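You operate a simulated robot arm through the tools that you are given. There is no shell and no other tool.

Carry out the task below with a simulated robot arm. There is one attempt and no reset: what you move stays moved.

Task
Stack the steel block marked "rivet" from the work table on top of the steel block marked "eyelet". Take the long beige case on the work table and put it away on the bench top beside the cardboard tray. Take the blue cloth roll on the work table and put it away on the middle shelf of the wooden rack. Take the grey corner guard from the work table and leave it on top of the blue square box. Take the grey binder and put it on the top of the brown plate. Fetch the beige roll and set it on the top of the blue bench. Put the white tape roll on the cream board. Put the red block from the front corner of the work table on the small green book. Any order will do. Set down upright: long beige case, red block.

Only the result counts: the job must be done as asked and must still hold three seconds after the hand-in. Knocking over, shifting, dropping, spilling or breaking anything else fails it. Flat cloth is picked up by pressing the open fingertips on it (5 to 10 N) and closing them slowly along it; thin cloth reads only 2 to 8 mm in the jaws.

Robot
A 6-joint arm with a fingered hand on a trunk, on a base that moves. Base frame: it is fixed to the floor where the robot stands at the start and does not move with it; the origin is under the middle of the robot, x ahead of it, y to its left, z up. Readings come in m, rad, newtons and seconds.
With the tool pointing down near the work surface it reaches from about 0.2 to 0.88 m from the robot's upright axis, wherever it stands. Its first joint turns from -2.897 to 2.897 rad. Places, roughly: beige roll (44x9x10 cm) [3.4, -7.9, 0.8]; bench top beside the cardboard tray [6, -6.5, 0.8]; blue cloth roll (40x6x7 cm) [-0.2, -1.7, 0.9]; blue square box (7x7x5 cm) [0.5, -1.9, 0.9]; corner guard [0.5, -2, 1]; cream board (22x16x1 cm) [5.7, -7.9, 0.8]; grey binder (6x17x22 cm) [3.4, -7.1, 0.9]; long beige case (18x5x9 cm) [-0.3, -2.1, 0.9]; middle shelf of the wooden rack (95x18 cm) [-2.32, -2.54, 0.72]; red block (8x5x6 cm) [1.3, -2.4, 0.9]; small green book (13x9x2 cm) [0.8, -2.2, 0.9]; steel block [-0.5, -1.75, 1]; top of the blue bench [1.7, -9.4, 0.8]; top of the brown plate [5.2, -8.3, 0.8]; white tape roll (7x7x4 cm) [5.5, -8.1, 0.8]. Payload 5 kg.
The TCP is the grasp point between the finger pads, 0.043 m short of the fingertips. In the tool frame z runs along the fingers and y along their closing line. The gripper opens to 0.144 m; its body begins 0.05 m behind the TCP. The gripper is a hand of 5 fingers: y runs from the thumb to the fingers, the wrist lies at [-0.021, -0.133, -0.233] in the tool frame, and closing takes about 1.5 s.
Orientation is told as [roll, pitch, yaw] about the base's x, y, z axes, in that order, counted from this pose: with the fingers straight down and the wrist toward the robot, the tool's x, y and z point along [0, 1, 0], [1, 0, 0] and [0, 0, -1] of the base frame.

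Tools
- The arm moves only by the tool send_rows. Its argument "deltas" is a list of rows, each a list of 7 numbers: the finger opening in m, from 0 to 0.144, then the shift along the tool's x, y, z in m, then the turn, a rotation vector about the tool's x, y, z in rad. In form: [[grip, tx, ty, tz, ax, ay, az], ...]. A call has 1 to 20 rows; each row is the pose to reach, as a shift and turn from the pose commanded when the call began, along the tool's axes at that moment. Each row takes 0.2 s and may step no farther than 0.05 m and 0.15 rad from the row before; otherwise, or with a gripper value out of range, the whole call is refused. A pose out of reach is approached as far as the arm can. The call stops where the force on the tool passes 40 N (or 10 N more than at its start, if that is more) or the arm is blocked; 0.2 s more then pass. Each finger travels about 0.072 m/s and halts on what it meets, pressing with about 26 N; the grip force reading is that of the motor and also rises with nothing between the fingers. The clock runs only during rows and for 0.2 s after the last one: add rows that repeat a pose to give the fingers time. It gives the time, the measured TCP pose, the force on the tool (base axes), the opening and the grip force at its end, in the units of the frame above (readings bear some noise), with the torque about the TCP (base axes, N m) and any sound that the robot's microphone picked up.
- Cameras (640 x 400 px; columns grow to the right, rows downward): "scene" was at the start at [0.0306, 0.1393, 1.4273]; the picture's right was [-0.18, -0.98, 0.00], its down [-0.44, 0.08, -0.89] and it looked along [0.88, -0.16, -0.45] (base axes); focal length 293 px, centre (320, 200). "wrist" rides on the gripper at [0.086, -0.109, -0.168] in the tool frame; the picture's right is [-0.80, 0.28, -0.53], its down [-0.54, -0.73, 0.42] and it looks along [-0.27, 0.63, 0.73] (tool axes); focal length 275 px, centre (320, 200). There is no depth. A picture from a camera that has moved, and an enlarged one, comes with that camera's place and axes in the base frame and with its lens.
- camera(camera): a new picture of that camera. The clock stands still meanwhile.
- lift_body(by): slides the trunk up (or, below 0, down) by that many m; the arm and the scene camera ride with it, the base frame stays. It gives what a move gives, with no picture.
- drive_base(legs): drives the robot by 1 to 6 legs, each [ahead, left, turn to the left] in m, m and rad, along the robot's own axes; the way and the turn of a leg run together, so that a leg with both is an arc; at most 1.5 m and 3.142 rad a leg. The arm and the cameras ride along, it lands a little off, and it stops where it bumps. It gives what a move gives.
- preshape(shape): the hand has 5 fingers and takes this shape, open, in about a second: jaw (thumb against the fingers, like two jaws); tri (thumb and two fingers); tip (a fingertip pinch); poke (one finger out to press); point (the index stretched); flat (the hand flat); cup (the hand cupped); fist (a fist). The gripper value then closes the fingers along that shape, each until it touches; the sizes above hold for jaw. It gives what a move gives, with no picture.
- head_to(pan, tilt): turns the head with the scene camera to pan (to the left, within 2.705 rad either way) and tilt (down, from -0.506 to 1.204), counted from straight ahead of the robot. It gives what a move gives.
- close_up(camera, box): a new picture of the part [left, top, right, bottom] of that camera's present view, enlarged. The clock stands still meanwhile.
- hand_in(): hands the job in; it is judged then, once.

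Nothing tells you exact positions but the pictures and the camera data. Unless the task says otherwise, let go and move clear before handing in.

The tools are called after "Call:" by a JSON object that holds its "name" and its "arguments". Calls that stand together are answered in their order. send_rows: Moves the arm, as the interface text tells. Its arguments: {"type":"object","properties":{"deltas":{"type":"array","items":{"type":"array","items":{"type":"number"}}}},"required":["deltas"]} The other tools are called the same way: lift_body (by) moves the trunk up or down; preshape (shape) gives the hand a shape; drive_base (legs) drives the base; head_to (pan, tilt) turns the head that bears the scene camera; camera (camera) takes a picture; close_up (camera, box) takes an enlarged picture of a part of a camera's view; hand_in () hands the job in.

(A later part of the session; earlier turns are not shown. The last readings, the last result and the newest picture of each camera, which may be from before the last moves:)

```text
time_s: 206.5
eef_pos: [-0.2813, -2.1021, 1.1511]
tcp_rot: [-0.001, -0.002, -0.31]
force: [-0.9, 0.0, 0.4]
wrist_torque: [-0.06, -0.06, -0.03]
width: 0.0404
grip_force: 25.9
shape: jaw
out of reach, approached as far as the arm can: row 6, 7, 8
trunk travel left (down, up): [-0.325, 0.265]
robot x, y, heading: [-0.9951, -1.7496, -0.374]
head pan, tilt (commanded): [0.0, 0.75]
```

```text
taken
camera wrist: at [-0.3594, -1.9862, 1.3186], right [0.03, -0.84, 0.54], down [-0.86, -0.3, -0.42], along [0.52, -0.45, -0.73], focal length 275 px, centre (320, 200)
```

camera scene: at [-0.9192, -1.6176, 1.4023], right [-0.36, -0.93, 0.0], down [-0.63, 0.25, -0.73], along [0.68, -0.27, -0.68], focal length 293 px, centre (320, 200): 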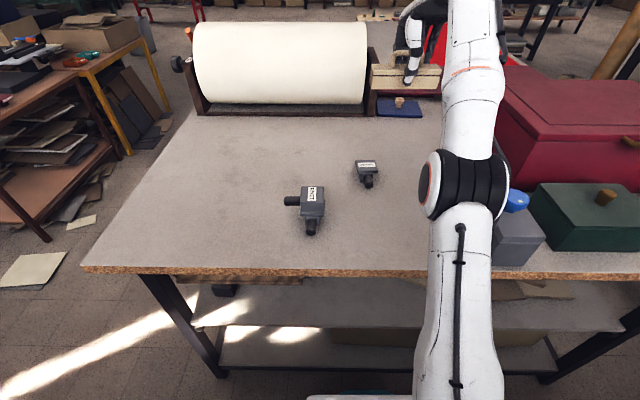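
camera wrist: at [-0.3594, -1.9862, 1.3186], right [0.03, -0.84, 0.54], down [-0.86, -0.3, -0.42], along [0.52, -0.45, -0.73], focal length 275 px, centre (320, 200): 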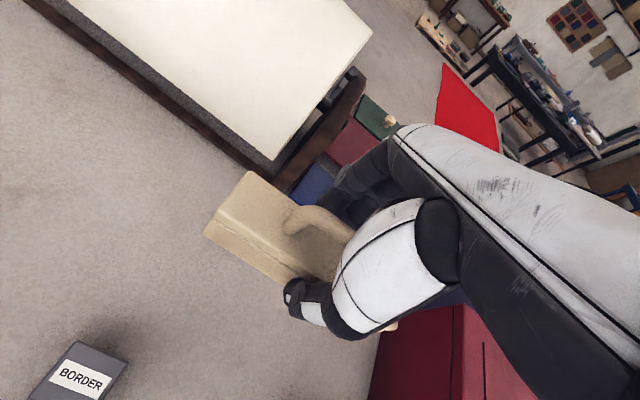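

The case is held upright above the table. Pulling the arm in for travel.

Call:
{"name": "send_rows", "arguments": {"deltas": [[0.0, 0, -0.043, 0, 0, 0, 0], [0.0, 0, -0.086, 0, 0, 0, 0], [0.0, 0, -0.129, 0, 0, 0, 0], [0.0, 0, -0.172, 0, 0, 0, 0], [0.0, 0, -0.215, 0, 0, 0, 0], [0.0, 0, -0.258, 0, 0, 0, 0], [0.0, 0, -0.3, 0, 0, 0, 0], [0.0, 0, -0.3, 0, 0, 0, 0]]}}

Call:
{"name": "head_to", "arguments": {"pan": -0.7, "tilt": 0.25}}

Call:
{"name": "camera", "arguments": {"camera": "scene"}}

```text
time_s: 208.3
eef_pos: [-0.4886, -2.0755, 1.2893]
tcp_rot: [-0.006, 0.115, -0.296]
force: [-1.2, -2.2, -2.0]
wrist_torque: [0.25, -0.08, -0.04]
width: 0.0403
grip_force: 25.9
shape: jaw
out of reach, approached as far as the arm can: row 1, 2, 3, 4, 5, 6, 7, 8
trunk travel left (down, up): [-0.325, 0.265]
robot x, y, heading: [-0.995, -1.756, -0.374]
head pan, tilt (commanded): [0.0, 0.75]
```

```text
time_s: 209.3
eef_pos: [-0.4917, -2.0717, 1.2935]
tcp_rot: [-0.007, 0.11, -0.297]
force: [-0.2, -0.1, -1.4]
wrist_torque: [-0.01, 0.01, 0.01]
width: 0.0401
grip_force: 26.1
shape: jaw
trunk travel left (down, up): [-0.325, 0.265]
robot x, y, heading: [-0.9972, -1.7579, -0.374]
head pan, tilt (commanded): [-0.7, 0.25]
```

```text
taken
camera scene: at [-0.9513, -1.6696, 1.4473], right [-0.88, -0.48, 0.0], down [-0.12, 0.22, -0.97], along [0.46, -0.85, -0.25], focal length 293 px, centre (320, 200)
```

scene: 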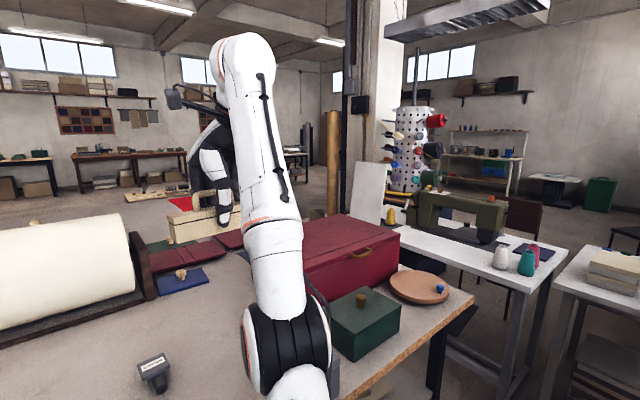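

The arm lagged behind the commanded pose (flagged out of reach). I'll hold the command for a moment to see whether it settles.

Call:
{"name": "send_rows", "arguments": {"deltas": [[0.0, 0, 0, 0, 0, 0, 0], [0.0, 0, 0, 0, 0, 0, 0], [0.0, 0, 0, 0, 0, 0, 0], [0.0, 0, 0, 0, 0, 0, 0]]}}

Call:
{"name": "camera", "arguments": {"camera": "wrist"}}

```text
time_s: 210.3
eef_pos: [-0.4923, -2.0724, 1.2924]
tcp_rot: [-0.007, 0.11, -0.296]
force: [0.0, -0.8, -1.8]
wrist_torque: [0.05, 0.03, 0.01]
width: 0.0399
grip_force: 25.8
shape: jaw
trunk travel left (down, up): [-0.325, 0.265]
robot x, y, heading: [-0.9975, -1.7563, -0.377]
head pan, tilt (commanded): [-0.7, 0.25]
```

```text
taken
camera wrist: at [-0.5521, -1.9624, 1.4703], right [0.09, -0.86, 0.5], down [-0.89, -0.3, -0.34], along [0.44, -0.42, -0.79], focal length 275 px, centre (320, 200)
```

wrist: 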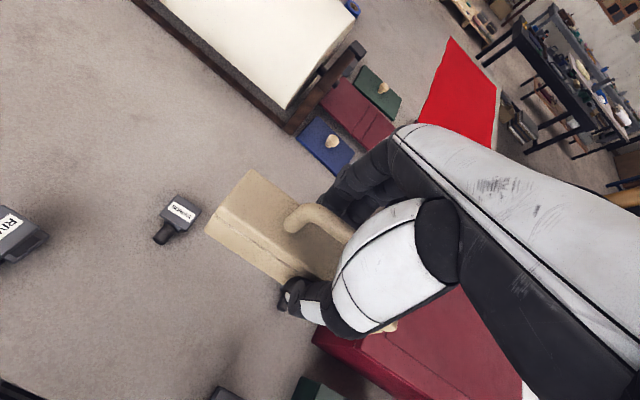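

It settled into a valid pose (case tipped ~6°). I'll level it and bring it in a little in small steps.

Call:
{"name": "send_rows", "arguments": {"deltas": [[0.0, 0, -0.01, 0.005, -0.03, 0, 0], [0.0, 0, -0.02, 0.01, -0.06, 0, 0], [0.0, 0, -0.03, 0.015, -0.09, 0, 0], [0.0, 0, -0.04, 0.02, -0.11, 0, 0], [0.0, 0, -0.06, 0.03, -0.11, 0, 0], [0.0, 0, -0.08, 0.04, -0.11, 0, 0], [0.0, 0, -0.08, 0.04, -0.11, 0, 0]]}}

```text
time_s: 211.9
eef_pos: [-0.5608, -2.0582, 1.3447]
tcp_rot: [0.002, 0.051, -0.286]
force: [1.2, -0.5, -2.8]
wrist_torque: [0.03, 0.09, 0.01]
width: 0.0402
grip_force: 25.5
shape: jaw
out of reach, approached as far as the arm can: row 1, 2, 3, 4, 5, 6, 7
trunk travel left (down, up): [-0.325, 0.265]
robot x, y, heading: [-1.0009, -1.7503, -0.372]
head pan, tilt (commanded): [-0.7, 0.25]
```

The hand rises instead of coming in, so the elbow has probably straightened past its usual side. Let me look at the arm.

Call:
{"name": "head_to", "arguments": {"pan": -0.3, "tilt": 0.2}}

Call:
{"name": "camera", "arguments": {"camera": "scene"}}

```text
time_s: 212.8
eef_pos: [-0.5607, -2.0592, 1.3434]
tcp_rot: [0.002, 0.049, -0.289]
force: [0.9, 1.5, -1.4]
wrist_torque: [-0.01, -0.05, -0.02]
width: 0.0403
grip_force: 26.1
shape: jaw
trunk travel left (down, up): [-0.325, 0.265]
robot x, y, heading: [-0.9969, -1.7537, -0.375]
head pan, tilt (commanded): [-0.3, 0.201]
```

```text
taken
camera scene: at [-0.9231, -1.6457, 1.452], right [-0.62, -0.78, 0.0], down [-0.16, 0.12, -0.98], along [0.77, -0.61, -0.2], focal length 293 px, centre (320, 200)
```

scene: 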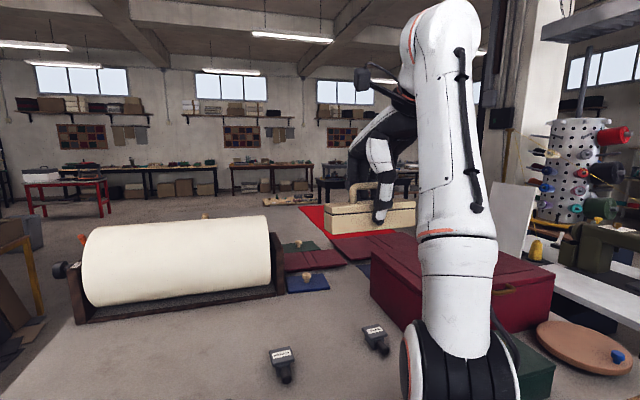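

The arm flipped to an elbow-low configuration when it stretched out. I'll extend back over the free spot where the case stood, push down slightly there so the elbow bends the usual way, and then retract lower.

Call:
{"name": "send_rows", "arguments": {"deltas": [[0.0, 0, 0.028, 0.028, -0.01, 0, 0], [0.0, 0, 0.056, 0.056, -0.02, 0, 0], [0.0, 0, 0.084, 0.084, -0.03, 0, 0], [0.0, 0, 0.112, 0.112, -0.04, 0, 0], [0.0, 0, 0.14, 0.14, -0.05, 0, 0], [0.0, 0, 0.168, 0.168, -0.05, 0, 0], [0.0, 0, 0.196, 0.196, -0.05, 0, 0], [0.0, 0, 0.224, 0.224, -0.05, 0, 0], [0.0, 0, 0.252, 0.252, -0.05, 0, 0], [0.0, 0, 0.28, 0.28, -0.05, 0, 0], [0.0, 0, 0.3, 0.3, -0.05, 0, 0], [0.0, 0, 0.3, 0.3, -0.05, 0, 0]]}}

Call:
{"name": "camera", "arguments": {"camera": "scene"}}

```text
time_s: 215.4
eef_pos: [-0.2462, -2.1632, 1.0492]
tcp_rot: [0.004, 0.001, -0.288]
force: [0.7, -0.2, -1.4]
wrist_torque: [0.0, 0.01, -0.01]
width: 0.0401
grip_force: 26.2
shape: jaw
out of reach, approached as far as the arm can: row 1, 2, 3, 4, 5, 6, 7, 8, 9, 10, 11, 12
trunk travel left (down, up): [-0.325, 0.265]
robot x, y, heading: [-0.9985, -1.7575, -0.375]
head pan, tilt (commanded): [-0.3, 0.201]
```

```text
taken
camera scene: at [-0.9227, -1.6457, 1.452], right [-0.62, -0.78, 0.0], down [-0.16, 0.12, -0.98], along [0.77, -0.61, -0.2], focal length 293 px, centre (320, 200)
```

scene: 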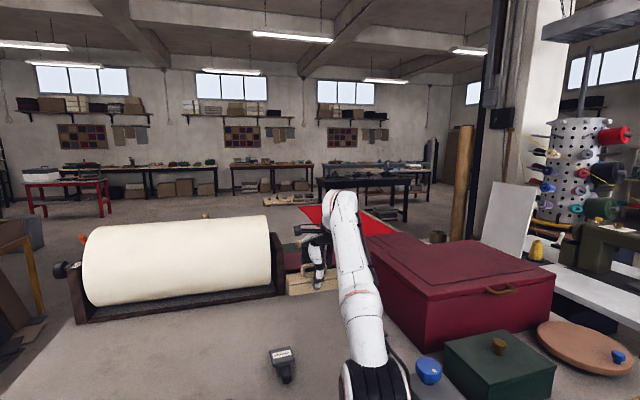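

Call:
{"name": "send_rows", "arguments": {"deltas": [[0.0, 0, 0.01, 0.015, 0, 0, 0], [0.0, 0, 0.015, 0.03, 0, 0, 0], [0.0, 0, 0.015, 0.045, 0, 0, 0], [0.0, 0, 0.01, 0.06, 0, 0, 0], [0.0, 0, 0.0, 0.07, 0, 0, 0], [0.0, 0, -0.02, 0.07, 0, 0, 0], [0.0, 0, -0.04, 0.07, 0, 0, 0]]}}

Call:
{"name": "camera", "arguments": {"camera": "scene"}}

```text
time_s: 217.0
eef_pos: [-0.2331, -2.1822, 1.0048]
tcp_rot: [0.005, 0.001, -0.289]
force: [0.4, 0.5, -1.8]
wrist_torque: [0.01, 0.04, -0.01]
width: 0.0401
grip_force: 25.6
shape: jaw
out of reach, approached as far as the arm can: row 3, 4, 5, 6, 7
trunk travel left (down, up): [-0.325, 0.265]
robot x, y, heading: [-0.9976, -1.7525, -0.372]
head pan, tilt (commanded): [-0.3, 0.201]
```

```text
taken
camera scene: at [-0.9227, -1.6457, 1.4519], right [-0.62, -0.78, 0.0], down [-0.16, 0.12, -0.98], along [0.77, -0.61, -0.2], focal length 293 px, centre (320, 200)
```

scene: 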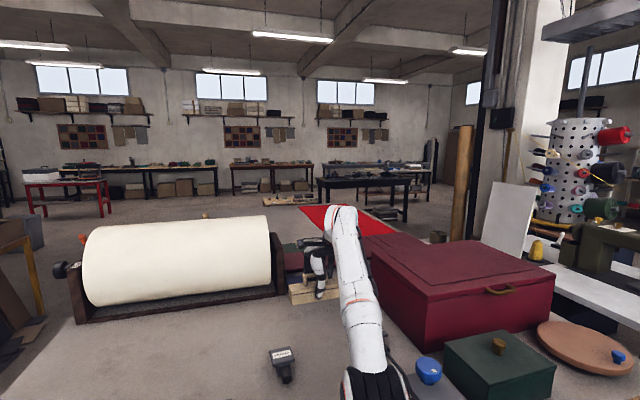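

Call:
{"name": "head_to", "arguments": {"pan": -0.35, "tilt": 0.9}}

Call:
{"name": "camera", "arguments": {"camera": "scene"}}

```text
time_s: 218.1
eef_pos: [-0.2324, -2.18, 1.0051]
tcp_rot: [0.006, 0.0, -0.289]
force: [-0.8, 0.3, -1.1]
wrist_torque: [0.03, -0.02, 0.0]
width: 0.0401
grip_force: 25.9
shape: jaw
trunk travel left (down, up): [-0.325, 0.265]
robot x, y, heading: [-0.9955, -1.7519, -0.375]
head pan, tilt (commanded): [-0.351, 0.901]
```

```text
taken
camera scene: at [-0.9392, -1.6377, 1.3905], right [-0.66, -0.75, 0.0], down [-0.59, 0.52, -0.62], along [0.47, -0.41, -0.78], focal length 293 px, centre (320, 200)
```

scene: 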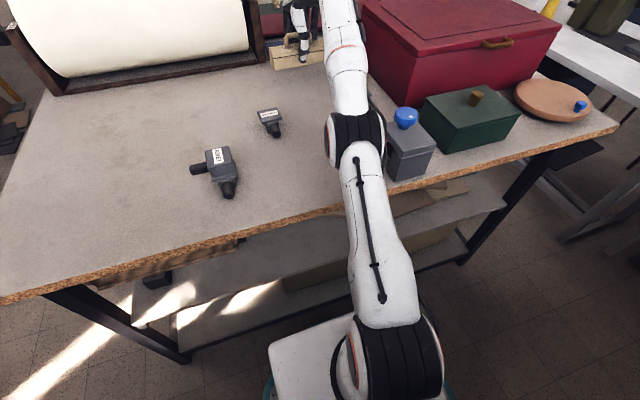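

The arm is straight out with its elbow not far from the grey clamp. Raising the trunk 0.2 m gives room to push the hand down and re-bend the elbow upward.

Call:
{"name": "lift_body", "arguments": {"by": 0.2}}

Call:
{"name": "send_rows", "arguments": {"deltas": [[0.0, 0, -0.01, 0.03, 0, 0, 0], [0.0, 0, -0.02, 0.06, 0, 0, 0], [0.0, 0, -0.03, 0.09, 0, 0, 0], [0.0, 0, -0.045, 0.12, 0, 0, 0], [0.0, 0, -0.06, 0.15, 0, 0, 0], [0.0, 0, -0.08, 0.17, 0, 0, 0], [0.0, 0, -0.1, 0.18, 0, 0, 0], [0.0, 0, -0.12, 0.18, 0, 0, 0], [0.0, 0, -0.14, 0.18, 0, 0, 0], [0.0, 0, -0.14, 0.18, 0, 0, 0]]}}

Call:
{"name": "camera", "arguments": {"camera": "scene"}}

```text
time_s: 220.3
eef_pos: [-0.232, -2.1812, 1.2031]
tcp_rot: [0.006, 0.003, -0.288]
force: [0.7, -1.5, -1.2]
wrist_torque: [-0.04, 0.0, 0.01]
width: 0.04
grip_force: 25.9
shape: jaw
trunk travel left (down, up): [-0.525, 0.065]
robot x, y, heading: [-0.9962, -1.7553, -0.376]
head pan, tilt (commanded): [-0.351, 0.901]
```

```text
time_s: 222.5
eef_pos: [-0.2114, -2.229, 1.081]
tcp_rot: [0.005, 0.003, -0.289]
force: [0.9, 0.4, -1.8]
wrist_torque: [-0.02, -0.01, 0.0]
width: 0.0401
grip_force: 26.4
shape: jaw
out of reach, approached as far as the arm can: row 1, 2, 3, 4, 5, 6, 7, 8, 9, 10
trunk travel left (down, up): [-0.525, 0.065]
robot x, y, heading: [-0.9959, -1.7522, -0.375]
head pan, tilt (commanded): [-0.351, 0.901]
```

```text
taken
camera scene: at [-0.9392, -1.6378, 1.5904], right [-0.66, -0.75, 0.0], down [-0.59, 0.52, -0.62], along [0.47, -0.41, -0.78], focal length 293 px, centre (320, 200)
```

scene: 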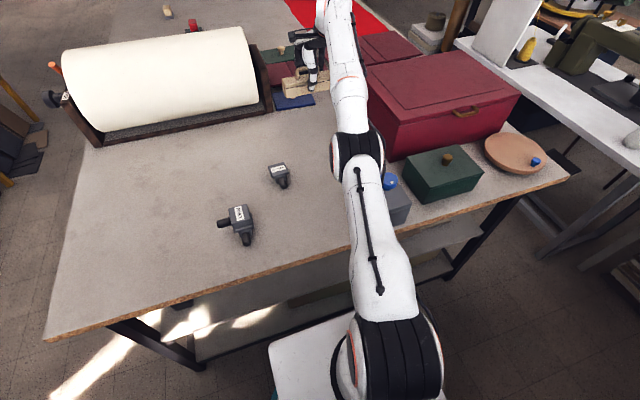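

Still straight. I'd rather sort this out over open floor: first raise the hand, then back away from the table and swing the arm over the free aisle.

Call:
{"name": "send_rows", "arguments": {"deltas": [[0.0, 0, 0, -0.03, 0, 0, 0], [0.0, 0, 0, -0.06, 0, 0, 0], [0.0, 0, 0, -0.09, 0, 0, 0], [0.0, 0, 0, -0.12, 0, 0, 0], [0.0, 0, 0, -0.15, 0, 0, 0], [0.0, 0, 0, -0.15, 0, 0, 0]]}}

Call:
{"name": "camera", "arguments": {"camera": "scene"}}

```text
time_s: 223.9
eef_pos: [-0.2456, -2.2072, 1.2016]
tcp_rot: [0.005, 0.003, -0.288]
force: [-0.1, 0.4, -0.5]
wrist_torque: [0.04, -0.02, 0.0]
width: 0.0401
grip_force: 25.8
shape: jaw
out of reach, approached as far as the arm can: row 1, 2, 3, 4, 5, 6
trunk travel left (down, up): [-0.525, 0.065]
robot x, y, heading: [-0.996, -1.7564, -0.374]
head pan, tilt (commanded): [-0.351, 0.901]
```

```text
taken
camera scene: at [-0.9394, -1.6375, 1.5904], right [-0.66, -0.75, 0.0], down [-0.59, 0.52, -0.62], along [0.47, -0.41, -0.78], focal length 293 px, centre (320, 200)
```

scene: 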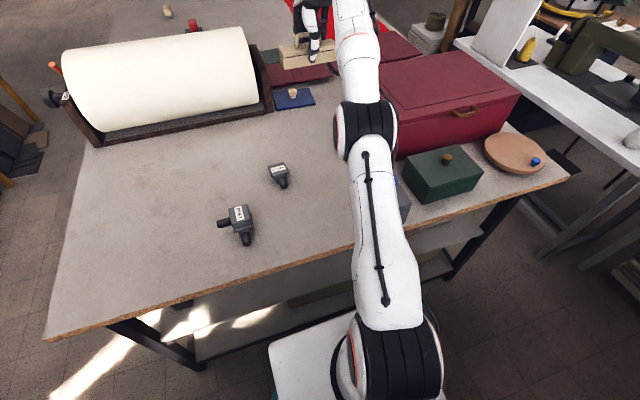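

Call:
{"name": "drive_base", "arguments": {"legs": [[-0.45, 0, 0]]}}

Call:
{"name": "drive_base", "arguments": {"legs": [[0, 0, 1.6]]}}

Call:
{"name": "camera", "arguments": {"camera": "scene"}}

```text
time_s: 226.6
eef_pos: [-0.6568, -2.0408, 1.2017]
tcp_rot: [0.007, 0.001, -0.283]
force: [-0.2, -0.1, -0.6]
wrist_torque: [-0.04, -0.02, -0.02]
width: 0.0401
grip_force: 26.0
shape: jaw
trunk travel left (down, up): [-0.525, 0.065]
robot x, y, heading: [-1.4095, -1.5911, -0.365]
head pan, tilt (commanded): [-0.351, 0.901]
```

```text
time_s: 231.0
eef_pos: [-1.0282, -0.8038, 1.2016]
tcp_rot: [0.005, 0.002, 1.371]
force: [-0.8, -0.5, -1.0]
wrist_torque: [0.01, -0.02, -0.02]
width: 0.04
grip_force: 25.9
shape: jaw
trunk travel left (down, up): [-0.525, 0.065]
robot x, y, heading: [-1.4114, -1.5929, 1.281]
head pan, tilt (commanded): [-0.351, 0.901]
```

```text
taken
camera scene: at [-1.5339, -1.5464, 1.5904], right [0.81, -0.59, 0.0], down [-0.46, -0.63, -0.62], along [0.37, 0.5, -0.78], focal length 293 px, centre (320, 200)
```

scene: 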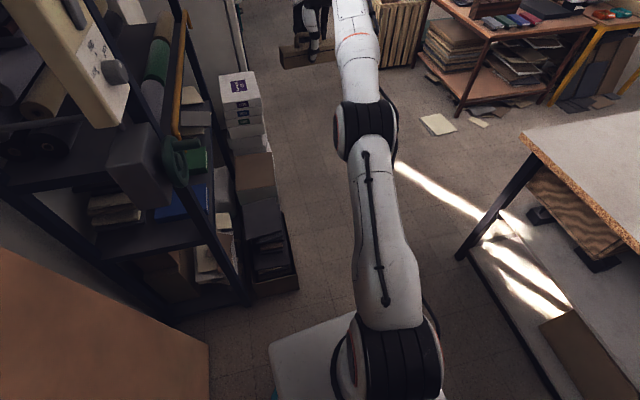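

The arm now points along the open aisle with free floor below. I'll command a retraction inward and down.

Call:
{"name": "send_rows", "arguments": {"deltas": [[0.0, 0, -0.03, 0.04, 0, 0, 0], [0.0, 0, -0.06, 0.08, 0, 0, 0], [0.0, 0, -0.09, 0.12, 0, 0, 0], [0.0, 0, -0.12, 0.16, 0, 0, 0], [0.0, 0, -0.15, 0.2, 0, 0, 0], [0.0, 0, -0.18, 0.24, 0, 0, 0], [0.0, 0, -0.21, 0.28, 0, 0, 0], [0.0, 0, -0.24, 0.32, 0, 0, 0], [0.0, 0, -0.27, 0.34, 0, 0, 0], [0.0, 0, -0.3, 0.34, 0, 0, 0]]}}

Call:
{"name": "camera", "arguments": {"camera": "scene"}}

```text
time_s: 232.6
eef_pos: [-0.9476, -0.7818, 1.0695]
tcp_rot: [-0.017, -0.084, 1.424]
force: [-0.3, -0.6, 3.1]
wrist_torque: [0.0, -0.13, -0.01]
width: 0.0398
grip_force: 25.9
shape: jaw
out of reach, approached as far as the arm can: row 1, 2, 3, 4, 5, 6, 7, 8
trunk travel left (down, up): [-0.525, 0.065]
robot x, y, heading: [-1.4061, -1.5923, 1.286]
head pan, tilt (commanded): [-0.351, 0.901]
stopped in row 8: the force on the tool passed its limit at 54 N (the readings are from after the stop); the commanded pose is now the measured one
```

```text
taken
camera scene: at [-1.533, -1.5454, 1.5905], right [0.8, -0.59, 0.0], down [-0.46, -0.63, -0.62], along [0.37, 0.5, -0.78], focal length 293 px, centre (320, 200)
```

scene: 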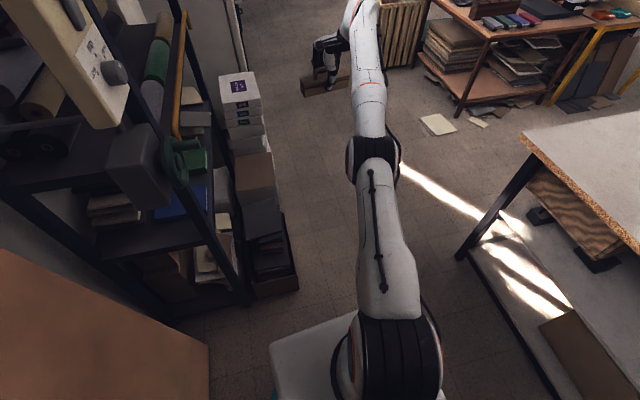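

Call:
{"name": "send_rows", "arguments": {"deltas": [[0.0, 0, 0, 0, 0, 0, 0], [0.0, 0, -0.01, 0.005, 0, 0, 0], [0.0, 0, -0.02, 0.01, 0, 0, 0], [0.0, 0, -0.03, 0.015, 0, 0, 0], [0.0, 0, -0.04, 0.02, 0, 0, 0], [0.0, 0, -0.05, 0.025, 0, 0, 0]]}}

Call:
{"name": "camera", "arguments": {"camera": "scene"}}

```text
time_s: 234.0
eef_pos: [-0.9266, -0.7959, 1.0423]
tcp_rot: [-0.011, -0.074, 1.422]
force: [1.2, 0.2, -1.9]
wrist_torque: [-0.03, 0.04, -0.01]
width: 0.0398
grip_force: 25.6
shape: jaw
out of reach, approached as far as the arm can: row 2, 3, 4, 5, 6
trunk travel left (down, up): [-0.525, 0.065]
robot x, y, heading: [-1.4132, -1.5944, 1.29]
head pan, tilt (commanded): [-0.351, 0.901]
```

```text
taken
camera scene: at [-1.5334, -1.5461, 1.5904], right [0.81, -0.59, 0.0], down [-0.46, -0.63, -0.62], along [0.37, 0.5, -0.78], focal length 293 px, centre (320, 200)
```

scene: 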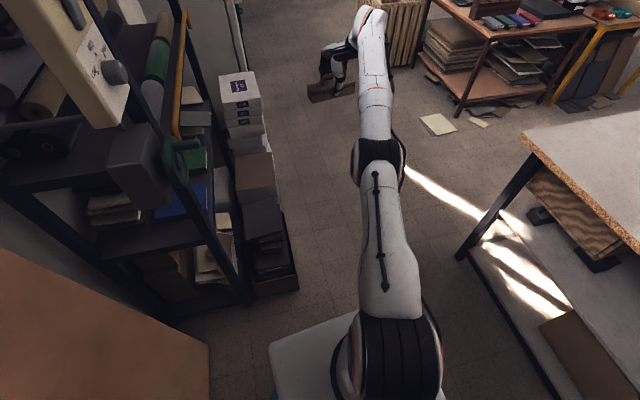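

The elbow keeps stretching because the wrist sits above shoulder height. I'll take the hand well down over the free floor, where retracting should bend the elbow the normal way.

Call:
{"name": "send_rows", "arguments": {"deltas": [[0.0, 0, 0, 0.03, 0, 0, 0], [0.0, 0, 0, 0.06, 0, 0, 0], [0.0, 0, 0, 0.09, 0, 0, 0], [0.0, 0, 0, 0.12, 0, 0, 0], [0.0, 0, 0, 0.15, 0, 0, 0], [0.0, 0, 0, 0.18, 0, 0, 0], [0.0, 0, 0, 0.21, 0, 0, 0], [0.0, 0, 0, 0.24, 0, 0, 0]]}}

Call:
{"name": "camera", "arguments": {"camera": "scene"}}

```text
time_s: 235.8
eef_pos: [-0.9248, -0.7814, 0.8041]
tcp_rot: [-0.014, -0.076, 1.42]
force: [-0.8, 0.1, -1.2]
wrist_torque: [-0.02, -0.02, 0.02]
width: 0.0399
grip_force: 26.3
shape: jaw
out of reach, approached as far as the arm can: row 1, 2, 3, 4, 5, 8
trunk travel left (down, up): [-0.525, 0.065]
robot x, y, heading: [-1.4116, -1.5965, 1.286]
head pan, tilt (commanded): [-0.351, 0.901]
```

```text
taken
camera scene: at [-1.5334, -1.5459, 1.5904], right [0.81, -0.59, 0.0], down [-0.46, -0.63, -0.62], along [0.37, 0.5, -0.78], focal length 293 px, centre (320, 200)
```

scene: 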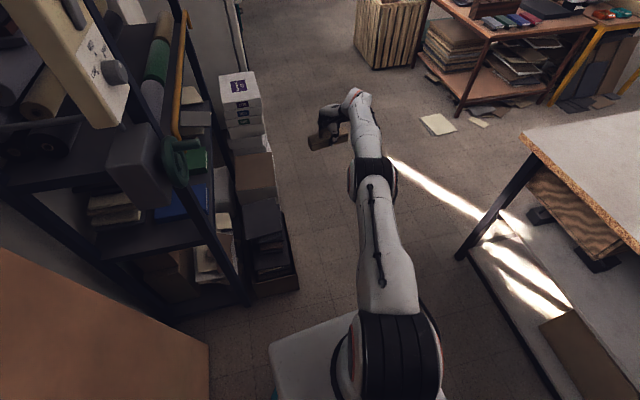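

Now it reports reachable. Retracting horizontally in small steps at this low height.

Call:
{"name": "send_rows", "arguments": {"deltas": [[0.0, 0, -0.02, 0, 0, 0, 0], [0.0, 0, -0.04, 0, 0, 0, 0], [0.0, 0, -0.07, 0, 0, 0, 0], [0.0, 0, -0.1, 0, 0.02, 0, 0], [0.0, 0, -0.13, 0, 0.04, 0, 0], [0.0, 0, -0.16, 0, 0.06, 0, 0], [0.0, 0, -0.19, 0, 0.075, 0, 0], [0.0, 0, -0.22, 0, 0.075, 0, 0]]}}

Call:
{"name": "camera", "arguments": {"camera": "scene"}}

```text
time_s: 237.6
eef_pos: [-0.9557, -0.9989, 0.788]
tcp_rot: [-0.014, 0.001, 1.419]
force: [0.3, 0.2, -0.8]
wrist_torque: [-0.04, 0.0, 0.03]
width: 0.0396
grip_force: 26.0
shape: jaw
trunk travel left (down, up): [-0.525, 0.065]
robot x, y, heading: [-1.4132, -1.5927, 1.289]
head pan, tilt (commanded): [-0.351, 0.901]
```

```text
taken
camera scene: at [-1.5335, -1.5464, 1.5904], right [0.81, -0.59, 0.0], down [-0.46, -0.63, -0.62], along [0.37, 0.5, -0.78], focal length 293 px, centre (320, 200)
```

scene: 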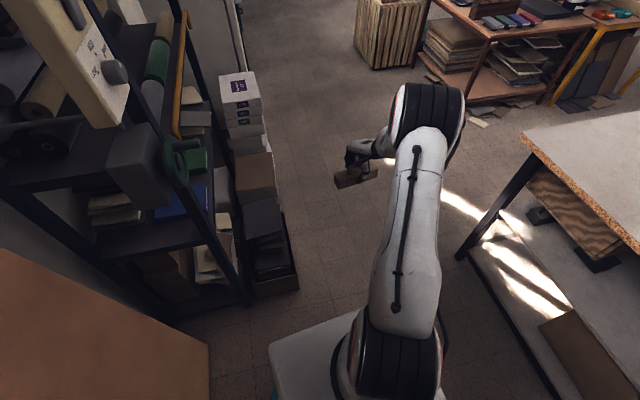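

The elbow is now up as usual and the case is still upright in the hand. Bringing it up and in to a carrying pose.

Call:
{"name": "send_rows", "arguments": {"deltas": [[0.0, 0.0107, -0.0194, -0.0333, 0, 0, 0.0144], [0.0, 0.0215, -0.0388, -0.0667, 0, 0, 0.0289], [0.0, 0.0322, -0.0582, -0.1, 0, 0, 0.0433], [0.0, 0.043, -0.0776, -0.1333, 0, 0, 0.0578], [0.0, 0.0537, -0.0971, -0.1667, 0, 0, 0.0722], [0.0, 0.0645, -0.1165, -0.2, 0, 0, 0.0867], [0.0, 0.0752, -0.1359, -0.2333, 0, 0, 0.1011], [0.0, 0.086, -0.1553, -0.2667, 0, 0, 0.1156], [0.0, 0.0967, -0.1747, -0.3, 0, 0, 0.13], [0.0, 0.0967, -0.1747, -0.3, 0, 0, 0.13]]}}

Call:
{"name": "lift_body", "arguments": {"by": -0.1}}

Call:
{"name": "camera", "arguments": {"camera": "wrist"}}

```text
time_s: 239.8
eef_pos: [-1.0818, -1.1575, 1.085]
tcp_rot: [-0.011, -0.001, 1.289]
force: [-0.4, -0.4, -0.5]
wrist_torque: [0.03, -0.04, -0.02]
width: 0.0398
grip_force: 26.0
shape: jaw
trunk travel left (down, up): [-0.525, 0.065]
robot x, y, heading: [-1.4124, -1.5965, 1.288]
head pan, tilt (commanded): [-0.351, 0.901]
```

```text
time_s: 241.1
eef_pos: [-1.0816, -1.1553, 0.9843]
tcp_rot: [-0.013, -0.002, 1.289]
force: [0.8, 0.3, -0.8]
wrist_torque: [-0.03, -0.01, 0.02]
width: 0.0397
grip_force: 25.8
shape: jaw
trunk travel left (down, up): [-0.425, 0.165]
robot x, y, heading: [-1.4129, -1.5949, 1.289]
head pan, tilt (commanded): [-0.351, 0.901]
```

```text
taken
camera wrist: at [-1.1969, -1.2369, 1.1507], right [0.84, 0.05, 0.54], down [0.33, -0.85, -0.42], along [0.44, 0.53, -0.73], focal length 275 px, centre (320, 200)
```

wrist: 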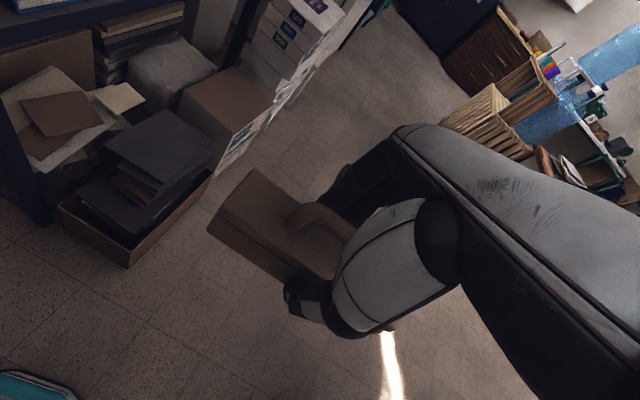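

The case is steady. I'll raise the trunk a little for clearance and drive back round the corner into the front aisle.

Call:
{"name": "lift_body", "arguments": {"by": 0.12}}

Call:
{"name": "drive_base", "arguments": {"legs": [[-0.039, -0.378, 0], [1.213, -0.125, 0], [0, 0, -1.673]]}}

Call:
{"name": "head_to", "arguments": {"pan": 0.1, "tilt": 0.4}}

Call:
{"name": "camera", "arguments": {"camera": "scene"}}

```text
time_s: 242.6
eef_pos: [-1.0825, -1.1572, 1.1039]
tcp_rot: [-0.01, -0.003, 1.29]
force: [-0.3, 0.0, -0.9]
wrist_torque: [0.02, 0.03, 0.0]
width: 0.0396
grip_force: 26.1
shape: jaw
trunk travel left (down, up): [-0.545, 0.045]
robot x, y, heading: [-1.4097, -1.5931, 1.288]
head pan, tilt (commanded): [-0.351, 0.901]
```

```text
time_s: 254.8
eef_pos: [-0.2122, -0.9382, 1.1042]
tcp_rot: [-0.011, -0.001, -0.331]
force: [0.6, -0.5, -1.6]
wrist_torque: [0.01, 0.01, 0.02]
width: 0.0399
grip_force: 26.0
shape: jaw
trunk travel left (down, up): [-0.545, 0.045]
robot x, y, heading: [-0.6305, -0.5841, -0.331]
head pan, tilt (commanded): [-0.351, 0.901]
```

```text
time_s: 255.8
eef_pos: [-0.2123, -0.938, 1.1045]
tcp_rot: [-0.013, 0.0, -0.33]
force: [0.6, 0.0, -1.5]
wrist_torque: [-0.03, -0.02, 0.01]
width: 0.0399
grip_force: 25.6
shape: jaw
trunk travel left (down, up): [-0.545, 0.045]
robot x, y, heading: [-0.6338, -0.5867, -0.338]
head pan, tilt (commanded): [0.099, 0.4]
```

```text
taken
camera scene: at [-0.5466, -0.4401, 1.6533], right [-0.23, -0.97, 0.0], down [-0.38, 0.09, -0.92], along [0.9, -0.21, -0.39], focal length 293 px, centre (320, 200)
```

scene: 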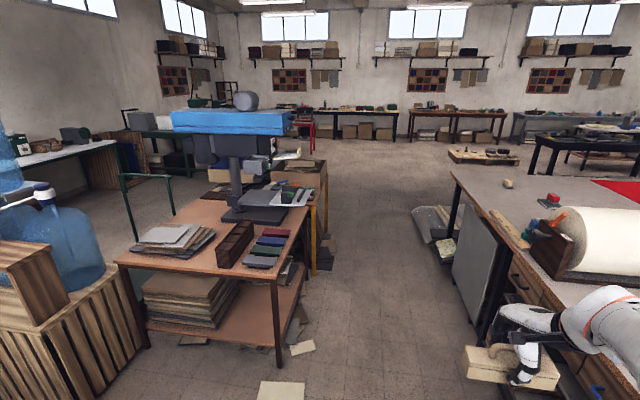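

The way ahead is clear: the aisle runs straight toward the far benches (brown bench at the far wall, pallet on the floor before it). I'll align and drive down the aisle.

Call:
{"name": "drive_base", "arguments": {"legs": [[0, 0, -0.046], [1.4, 0, 0], [1.4, 0, 0]]}}

Call:
{"name": "camera", "arguments": {"camera": "scene"}}

```text
time_s: 269.5
eef_pos: [2.3551, -1.9215, 1.1038]
tcp_rot: [-0.014, -0.002, -0.334]
force: [0.3, -0.1, -0.7]
wrist_torque: [-0.01, 0.01, -0.01]
width: 0.0396
grip_force: 25.6
shape: jaw
trunk travel left (down, up): [-0.545, 0.045]
robot x, y, heading: [1.9384, -1.5678, -0.343]
head pan, tilt (commanded): [0.099, 0.4]
```

```text
taken
camera scene: at [2.0239, -1.4222, 1.6534], right [-0.24, -0.97, 0.0], down [-0.38, 0.09, -0.92], along [0.89, -0.22, -0.39], focal length 293 px, centre (320, 200)
```

scene: 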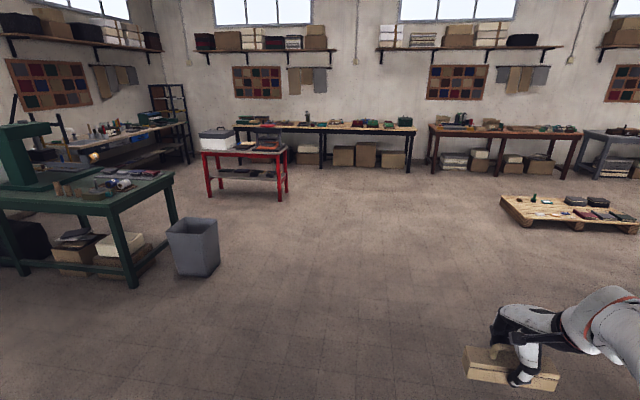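

Open floor ahead; the pallet is to the right, the brown bench beyond it. I'll go straight 1.35 m, then diagonally pass the pallet on its left side.

Call:
{"name": "drive_base", "arguments": {"legs": [[0, 0, -0.042], [1.35, 0, 0], [1.123, -0.32, 0], [1.123, -0.32, 0]]}}

Call:
{"name": "camera", "arguments": {"camera": "scene"}}

```text
time_s: 287.8
eef_pos: [5.4066, -3.9282, 1.1041]
tcp_rot: [-0.011, -0.002, -0.414]
force: [0.6, 0.3, -1.4]
wrist_torque: [0.01, 0.04, -0.01]
width: 0.0397
grip_force: 26.1
shape: jaw
trunk travel left (down, up): [-0.545, 0.045]
robot x, y, heading: [5.0154, -3.5437, -0.418]
head pan, tilt (commanded): [0.099, 0.4]
```

```text
taken
camera scene: at [5.1144, -3.4054, 1.6534], right [-0.31, -0.95, 0.0], down [-0.37, 0.12, -0.92], along [0.88, -0.29, -0.39], focal length 293 px, centre (320, 200)
```

scene: 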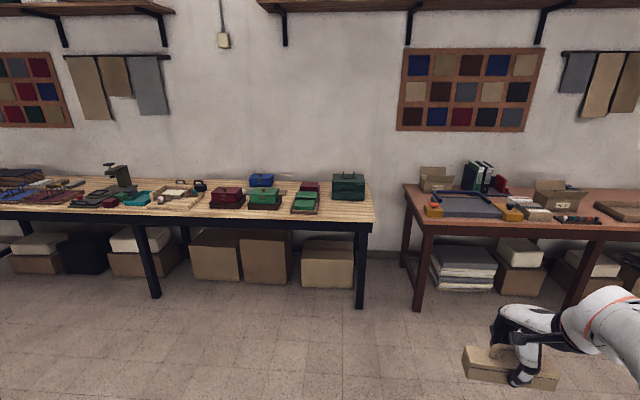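

The brown bench is ahead-right. I'll go in between the pallet and the bench.

Call:
{"name": "drive_base", "arguments": {"legs": [[0, 0, 0.034], [1.1, -0.28, 0], [0, -1.3, 0]]}}

Call:
{"name": "head_to", "arguments": {"pan": -0.3, "tilt": 0.55}}

Call:
{"name": "camera", "arguments": {"camera": "scene"}}

```text
time_s: 300.1
eef_pos: [5.872, -5.7849, 1.1054]
tcp_rot: [-0.011, -0.001, -0.366]
force: [0.3, 0.0, -1.5]
wrist_torque: [0.01, 0.0, -0.02]
width: 0.0399
grip_force: 25.7
shape: jaw
trunk travel left (down, up): [-0.545, 0.045]
robot x, y, heading: [5.4696, -5.4201, -0.371]
head pan, tilt (commanded): [0.099, 0.4]
```

```text
time_s: 301.0
eef_pos: [5.8723, -5.7845, 1.104]
tcp_rot: [-0.013, -0.002, -0.366]
force: [0.4, 0.0, -1.4]
wrist_torque: [-0.01, -0.02, 0.0]
width: 0.0399
grip_force: 26.4
shape: jaw
trunk travel left (down, up): [-0.545, 0.045]
robot x, y, heading: [5.4683, -5.4183, -0.368]
head pan, tilt (commanded): [-0.3, 0.55]
```

```text
taken
camera scene: at [5.538, -5.3066, 1.6397], right [-0.62, -0.78, 0.0], down [-0.41, 0.32, -0.85], along [0.67, -0.53, -0.52], focal length 293 px, centre (320, 200)
```

scene: 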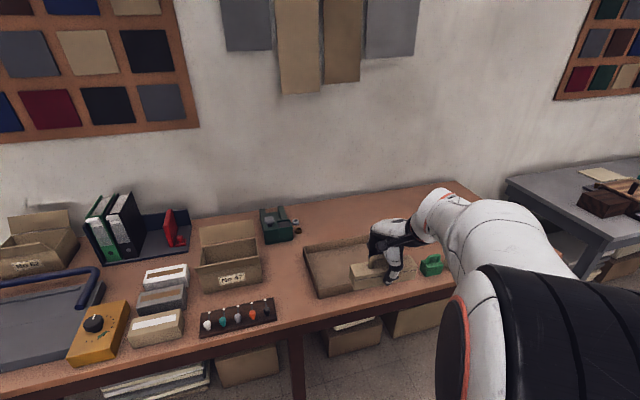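

I'm at the brown bench: cardboard tray in the middle, with free bench top to its right near (6, -6.5). I'll sidestep right to face that spot.

Call:
{"name": "drive_base", "arguments": {"legs": [[0, -0.75, 0]]}}

Call:
{"name": "head_to", "arguments": {"pan": 0.25, "tilt": 0.7}}

Call:
{"name": "camera", "arguments": {"camera": "scene"}}

Call:
{"name": "camera", "arguments": {"camera": "wrist"}}

```text
time_s: 305.0
eef_pos: [5.6063, -6.4765, 1.1041]
tcp_rot: [-0.01, -0.001, -0.36]
force: [0.6, 0.6, -1.9]
wrist_torque: [0.03, 0.01, 0.02]
width: 0.0397
grip_force: 25.7
shape: jaw
trunk travel left (down, up): [-0.545, 0.045]
robot x, y, heading: [5.2005, -6.1126, -0.369]
head pan, tilt (commanded): [-0.3, 0.55]
```

```text
time_s: 306.0
eef_pos: [5.6066, -6.4758, 1.1042]
tcp_rot: [-0.013, -0.001, -0.362]
force: [-0.3, -0.1, -0.3]
wrist_torque: [-0.02, 0.02, 0.0]
width: 0.04
grip_force: 25.5
shape: jaw
trunk travel left (down, up): [-0.545, 0.045]
robot x, y, heading: [5.1988, -6.104, -0.361]
head pan, tilt (commanded): [0.25, 0.7]
```

```text
taken
camera scene: at [5.2839, -5.9537, 1.6266], right [-0.12, -0.99, 0.0], down [-0.64, 0.08, -0.77], along [0.76, -0.09, -0.64], focal length 293 px, centre (320, 200)
```

scene: 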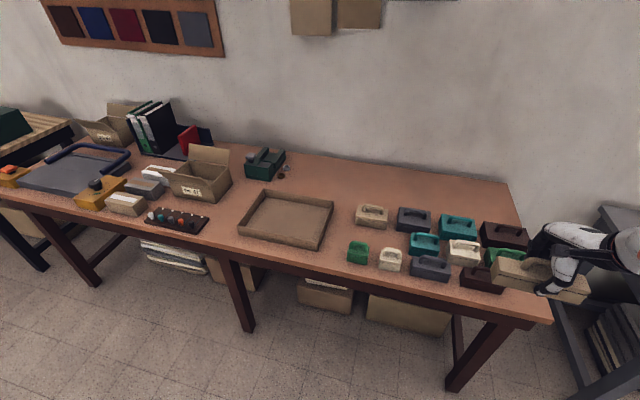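

```text
taken
camera wrist: at [5.5361, -6.3545, 1.2705], right [-0.02, -0.84, 0.54], down [-0.87, -0.26, -0.42], along [0.49, -0.48, -0.73], focal length 275 px, centre (320, 200)
```

wrist: 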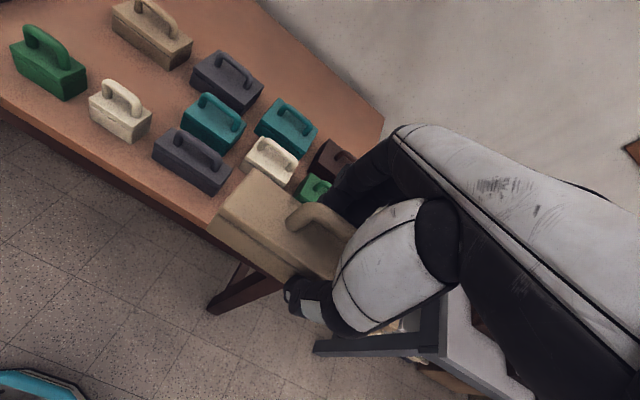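

The right end of the bench holds a cluster of small handled cases. I'll zoom to find the free spot beside the tray.

Call:
{"name": "close_up", "arguments": {"camera": "scene", "box": [330, 160, 554, 300]}}

Call:
{"name": "close_up", "arguments": {"camera": "scene", "box": [130, 120, 354, 260]}}

```text
2.86 times, centred on (442, 230) of scene
camera zoom: at [5.2839, -5.9537, 1.6266], right [-0.12, -0.99, 0.0], down [-0.64, 0.08, -0.77], along [0.76, -0.09, -0.64], focal length 838 px, centre (-29, 114)
```

zoom: 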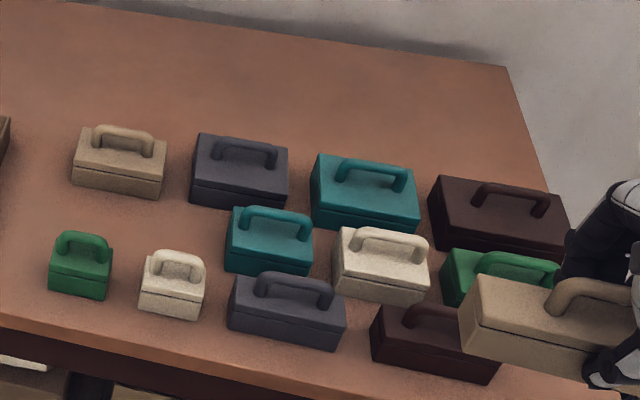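

```text
2.86 times, centred on (242, 190) of scene
camera zoom: at [5.2839, -5.9537, 1.6266], right [-0.12, -0.99, 0.0], down [-0.64, 0.08, -0.77], along [0.76, -0.09, -0.64], focal length 838 px, centre (543, 229)
```

zoom: 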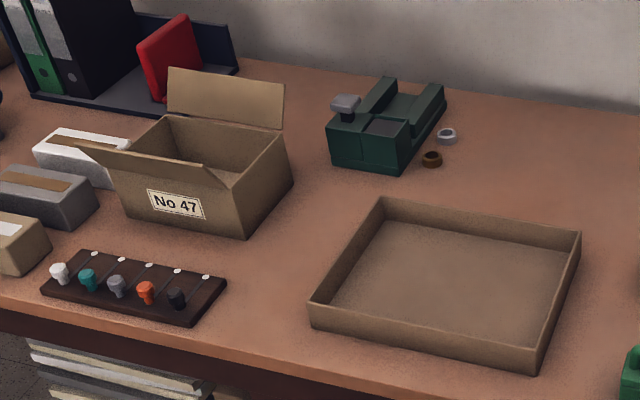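

The right end region beside the tray is partly filled with small handled cases, but there is a free band behind the back row (bench z ≈ 0.775). I'll set the case there, at about (6.246, -6.508). First, 0.25 m closer.

Call:
{"name": "drive_base", "arguments": {"legs": [[0.25, 0, -0.015]]}}

Call:
{"name": "camera", "arguments": {"camera": "scene"}}

```text
time_s: 307.8
eef_pos: [5.834, -6.5703, 1.1033]
tcp_rot: [-0.011, -0.003, -0.373]
force: [0.2, -0.9, -1.1]
wrist_torque: [-0.02, 0.04, 0.02]
width: 0.0397
grip_force: 26.0
shape: jaw
trunk travel left (down, up): [-0.545, 0.045]
robot x, y, heading: [5.4331, -6.1997, -0.378]
head pan, tilt (commanded): [0.25, 0.7]
```

```text
taken
camera scene: at [5.5179, -6.0452, 1.6265], right [-0.13, -0.99, 0.0], down [-0.64, 0.08, -0.76], along [0.76, -0.1, -0.64], focal length 293 px, centre (320, 200)
```

scene: 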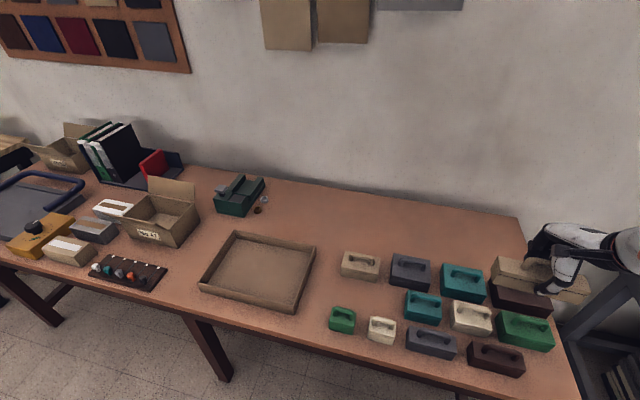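

Moving the case over the free band behind the small cases, staying high.

Call:
{"name": "send_rows", "arguments": {"deltas": [[0.0, 0.0208, 0.0361, 0.005, 0, 0, 0], [0.0, 0.0416, 0.0722, 0.01, 0, 0, 0], [0.0, 0.0623, 0.1083, 0.015, 0, 0, 0], [0.0, 0.0831, 0.1444, 0.02, 0, 0, 0], [0.0, 0.1039, 0.1805, 0.025, 0, 0, 0], [0.0, 0.1247, 0.2166, 0.03, 0, 0, 0.005], [0.0, 0.1455, 0.2527, 0.035, 0, 0, 0.01], [0.0, 0.1662, 0.2888, 0.04, 0, 0, 0.011], [0.0, 0.187, 0.3249, 0.045, 0, 0, 0.011], [0.0, 0.2078, 0.361, 0.05, 0, 0, 0.011], [0.0, 0.2078, 0.361, 0.05, 0, 0, 0.011]]}}

Call:
{"name": "camera", "arguments": {"camera": "scene"}}

Call:
{"name": "camera", "arguments": {"camera": "wrist"}}

```text
time_s: 310.2
eef_pos: [6.248, -6.5104, 1.0522]
tcp_rot: [-0.012, 0.0, -0.385]
force: [-0.7, -0.5, -2.6]
wrist_torque: [0.0, 0.0, -0.01]
width: 0.0398
grip_force: 26.3
shape: jaw
trunk travel left (down, up): [-0.545, 0.045]
robot x, y, heading: [5.4328, -6.2031, -0.381]
head pan, tilt (commanded): [0.25, 0.7]
```

```text
taken
camera scene: at [5.5176, -6.0448, 1.6266], right [-0.13, -0.99, 0.0], down [-0.64, 0.08, -0.76], along [0.76, -0.1, -0.64], focal length 293 px, centre (320, 200)
```

scene: 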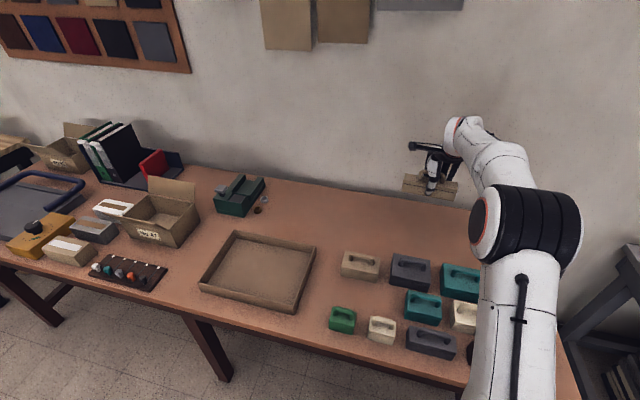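

```text
taken
camera wrist: at [6.1802, -6.3872, 1.219], right [-0.04, -0.84, 0.54], down [-0.88, -0.23, -0.42], along [0.48, -0.49, -0.73], focal length 275 px, centre (320, 200)
```

wrist: 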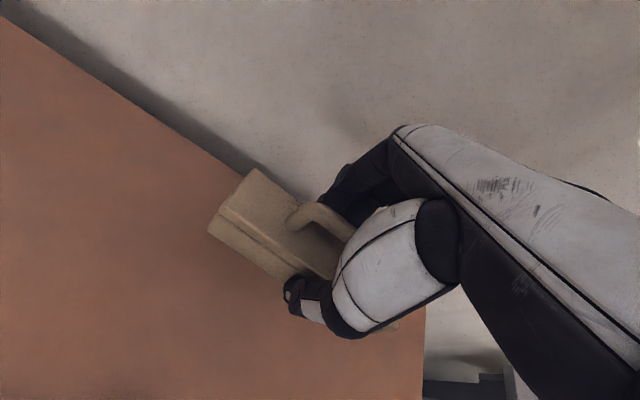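

Landing spot is clear. Descending to just above the bench, then creeping to contact.

Call:
{"name": "send_rows", "arguments": {"deltas": [[0.0, 0, 0, 0.04, 0, 0, 0], [0.0, 0, 0, 0.08, 0, 0, 0], [0.0, 0, 0, 0.12, 0, 0, 0], [0.0, 0, 0, 0.155, 0, 0, 0], [0.0, 0, 0, 0.185, 0, 0, 0], [0.0, 0, 0, 0.2, 0, 0, 0], [0.0, 0, 0, 0.2, 0, 0, 0]]}}

Call:
{"name": "close_up", "arguments": {"camera": "scene", "box": [340, 160, 500, 300]}}

Call:
{"name": "camera", "arguments": {"camera": "wrist"}}

```text
time_s: 311.8
eef_pos: [6.2482, -6.5111, 0.8567]
tcp_rot: [-0.014, -0.007, -0.384]
force: [-0.4, 0.9, 11.0]
wrist_torque: [0.06, -0.05, 0.04]
width: 0.0406
grip_force: 26.1
shape: jaw
trunk travel left (down, up): [-0.545, 0.045]
robot x, y, heading: [5.4327, -6.2017, -0.377]
head pan, tilt (commanded): [0.25, 0.7]
```

```text
2.86 times, centred on (420, 230) of scene
camera zoom: at [5.5163, -6.0444, 1.6268], right [-0.13, -0.99, 0.0], down [-0.64, 0.08, -0.77], along [0.76, -0.1, -0.64], focal length 838 px, centre (34, 114)
```

zoom: 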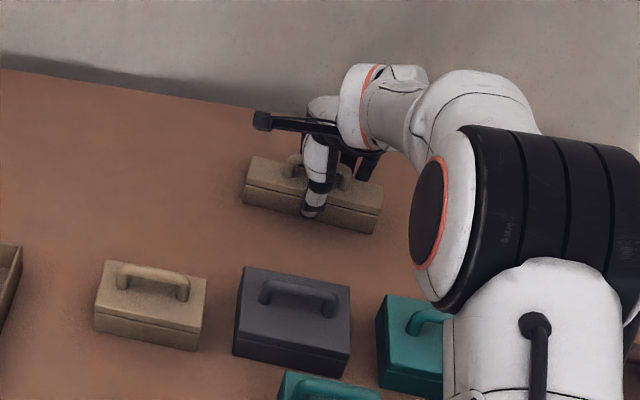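

```text
taken
camera wrist: at [6.1787, -6.3878, 1.022], right [-0.04, -0.84, 0.55], down [-0.88, -0.24, -0.42], along [0.48, -0.49, -0.72], focal length 275 px, centre (320, 200)
```

wrist: 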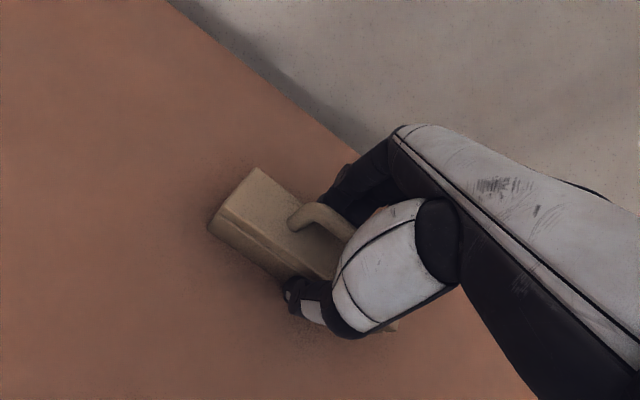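

Contact at 11 N (bench top is at 0.80). Opening gently and lifting.

Call:
{"name": "send_rows", "arguments": {"deltas": [[0.0, 0, 0, -0.001, 0, 0, 0], [0.045, 0, 0, -0.001, 0, 0, 0], [0.055, 0, 0, -0.001, 0, 0, 0], [0.065, 0, 0, -0.001, 0, 0, 0], [0.075, 0, 0, -0.001, 0, 0, 0], [0.085, 0, 0, -0.001, 0, 0, 0], [0.095, 0, 0, -0.001, 0, 0, 0], [0.095, 0, 0, -0.001, 0, 0, 0]]}}

Call:
{"name": "close_up", "arguments": {"camera": "scene", "box": [340, 160, 500, 300]}}

```text
time_s: 313.6
eef_pos: [6.247, -6.5113, 0.8539]
tcp_rot: [-0.012, -0.001, -0.385]
force: [-0.8, -0.3, 1.2]
wrist_torque: [0.02, -0.02, -0.02]
width: 0.0948
grip_force: 0.0
shape: jaw
trunk travel left (down, up): [-0.545, 0.045]
robot x, y, heading: [5.4322, -6.2008, -0.375]
head pan, tilt (commanded): [0.25, 0.7]
```

```text
2.86 times, centred on (420, 230) of scene
camera zoom: at [5.5175, -6.0449, 1.6266], right [-0.13, -0.99, 0.0], down [-0.64, 0.08, -0.76], along [0.76, -0.1, -0.64], focal length 838 px, centre (34, 114)
```

zoom: 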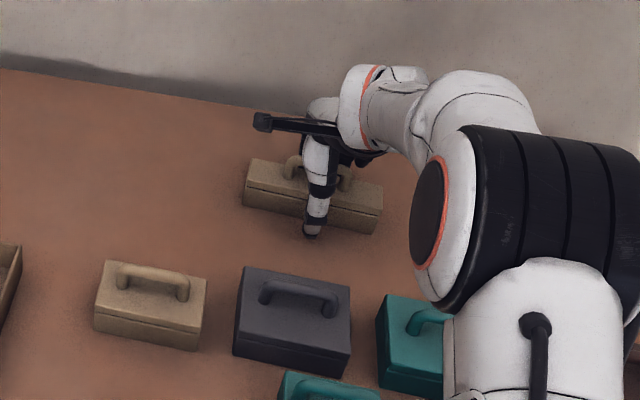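

Released and standing. Lifting straight up, then retracting.

Call:
{"name": "send_rows", "arguments": {"deltas": [[0.095, 0, 0, -0.02, 0, 0, 0], [0.095, 0, 0, -0.05, 0, 0, 0], [0.095, 0, 0, -0.09, 0, 0, 0], [0.095, 0, 0, -0.13, 0, 0, 0], [0.095, 0, 0, -0.17, 0, 0, 0], [0.095, 0, 0, -0.2, 0, 0, 0], [0.095, 0, -0.045, -0.2, 0, 0, 0], [0.12, 0, -0.09, -0.2, 0, 0, 0], [0.144, 0, -0.135, -0.2, 0, 0, 0], [0.144, 0, -0.18, -0.21, 0, 0, 0], [0.144, 0, -0.225, -0.22, 0, 0, 0], [0.144, 0, -0.27, -0.23, 0, 0, 0], [0.144, 0, -0.31, -0.24, 0, 0, 0], [0.144, 0, -0.35, -0.25, 0, 0, 0]]}}

Call:
{"name": "camera", "arguments": {"camera": "scene"}}

```text
time_s: 316.6
eef_pos: [5.9242, -6.3772, 1.1022]
tcp_rot: [-0.011, -0.004, -0.383]
force: [0.4, 0.6, 0.4]
wrist_torque: [-0.01, 0.0, 0.03]
width: 0.1437
grip_force: 0.0
shape: jaw
trunk travel left (down, up): [-0.545, 0.045]
robot x, y, heading: [5.4292, -6.1998, -0.379]
head pan, tilt (commanded): [0.25, 0.7]
```

```text
taken
camera scene: at [5.5167, -6.0446, 1.6266], right [-0.13, -0.99, 0.0], down [-0.64, 0.08, -0.77], along [0.76, -0.1, -0.64], focal length 293 px, centre (320, 200)
```

scene: 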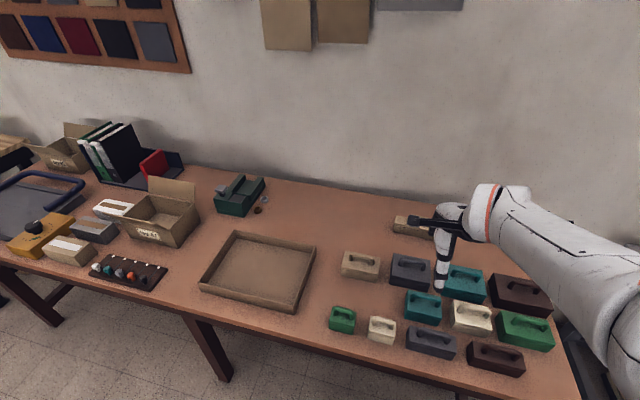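

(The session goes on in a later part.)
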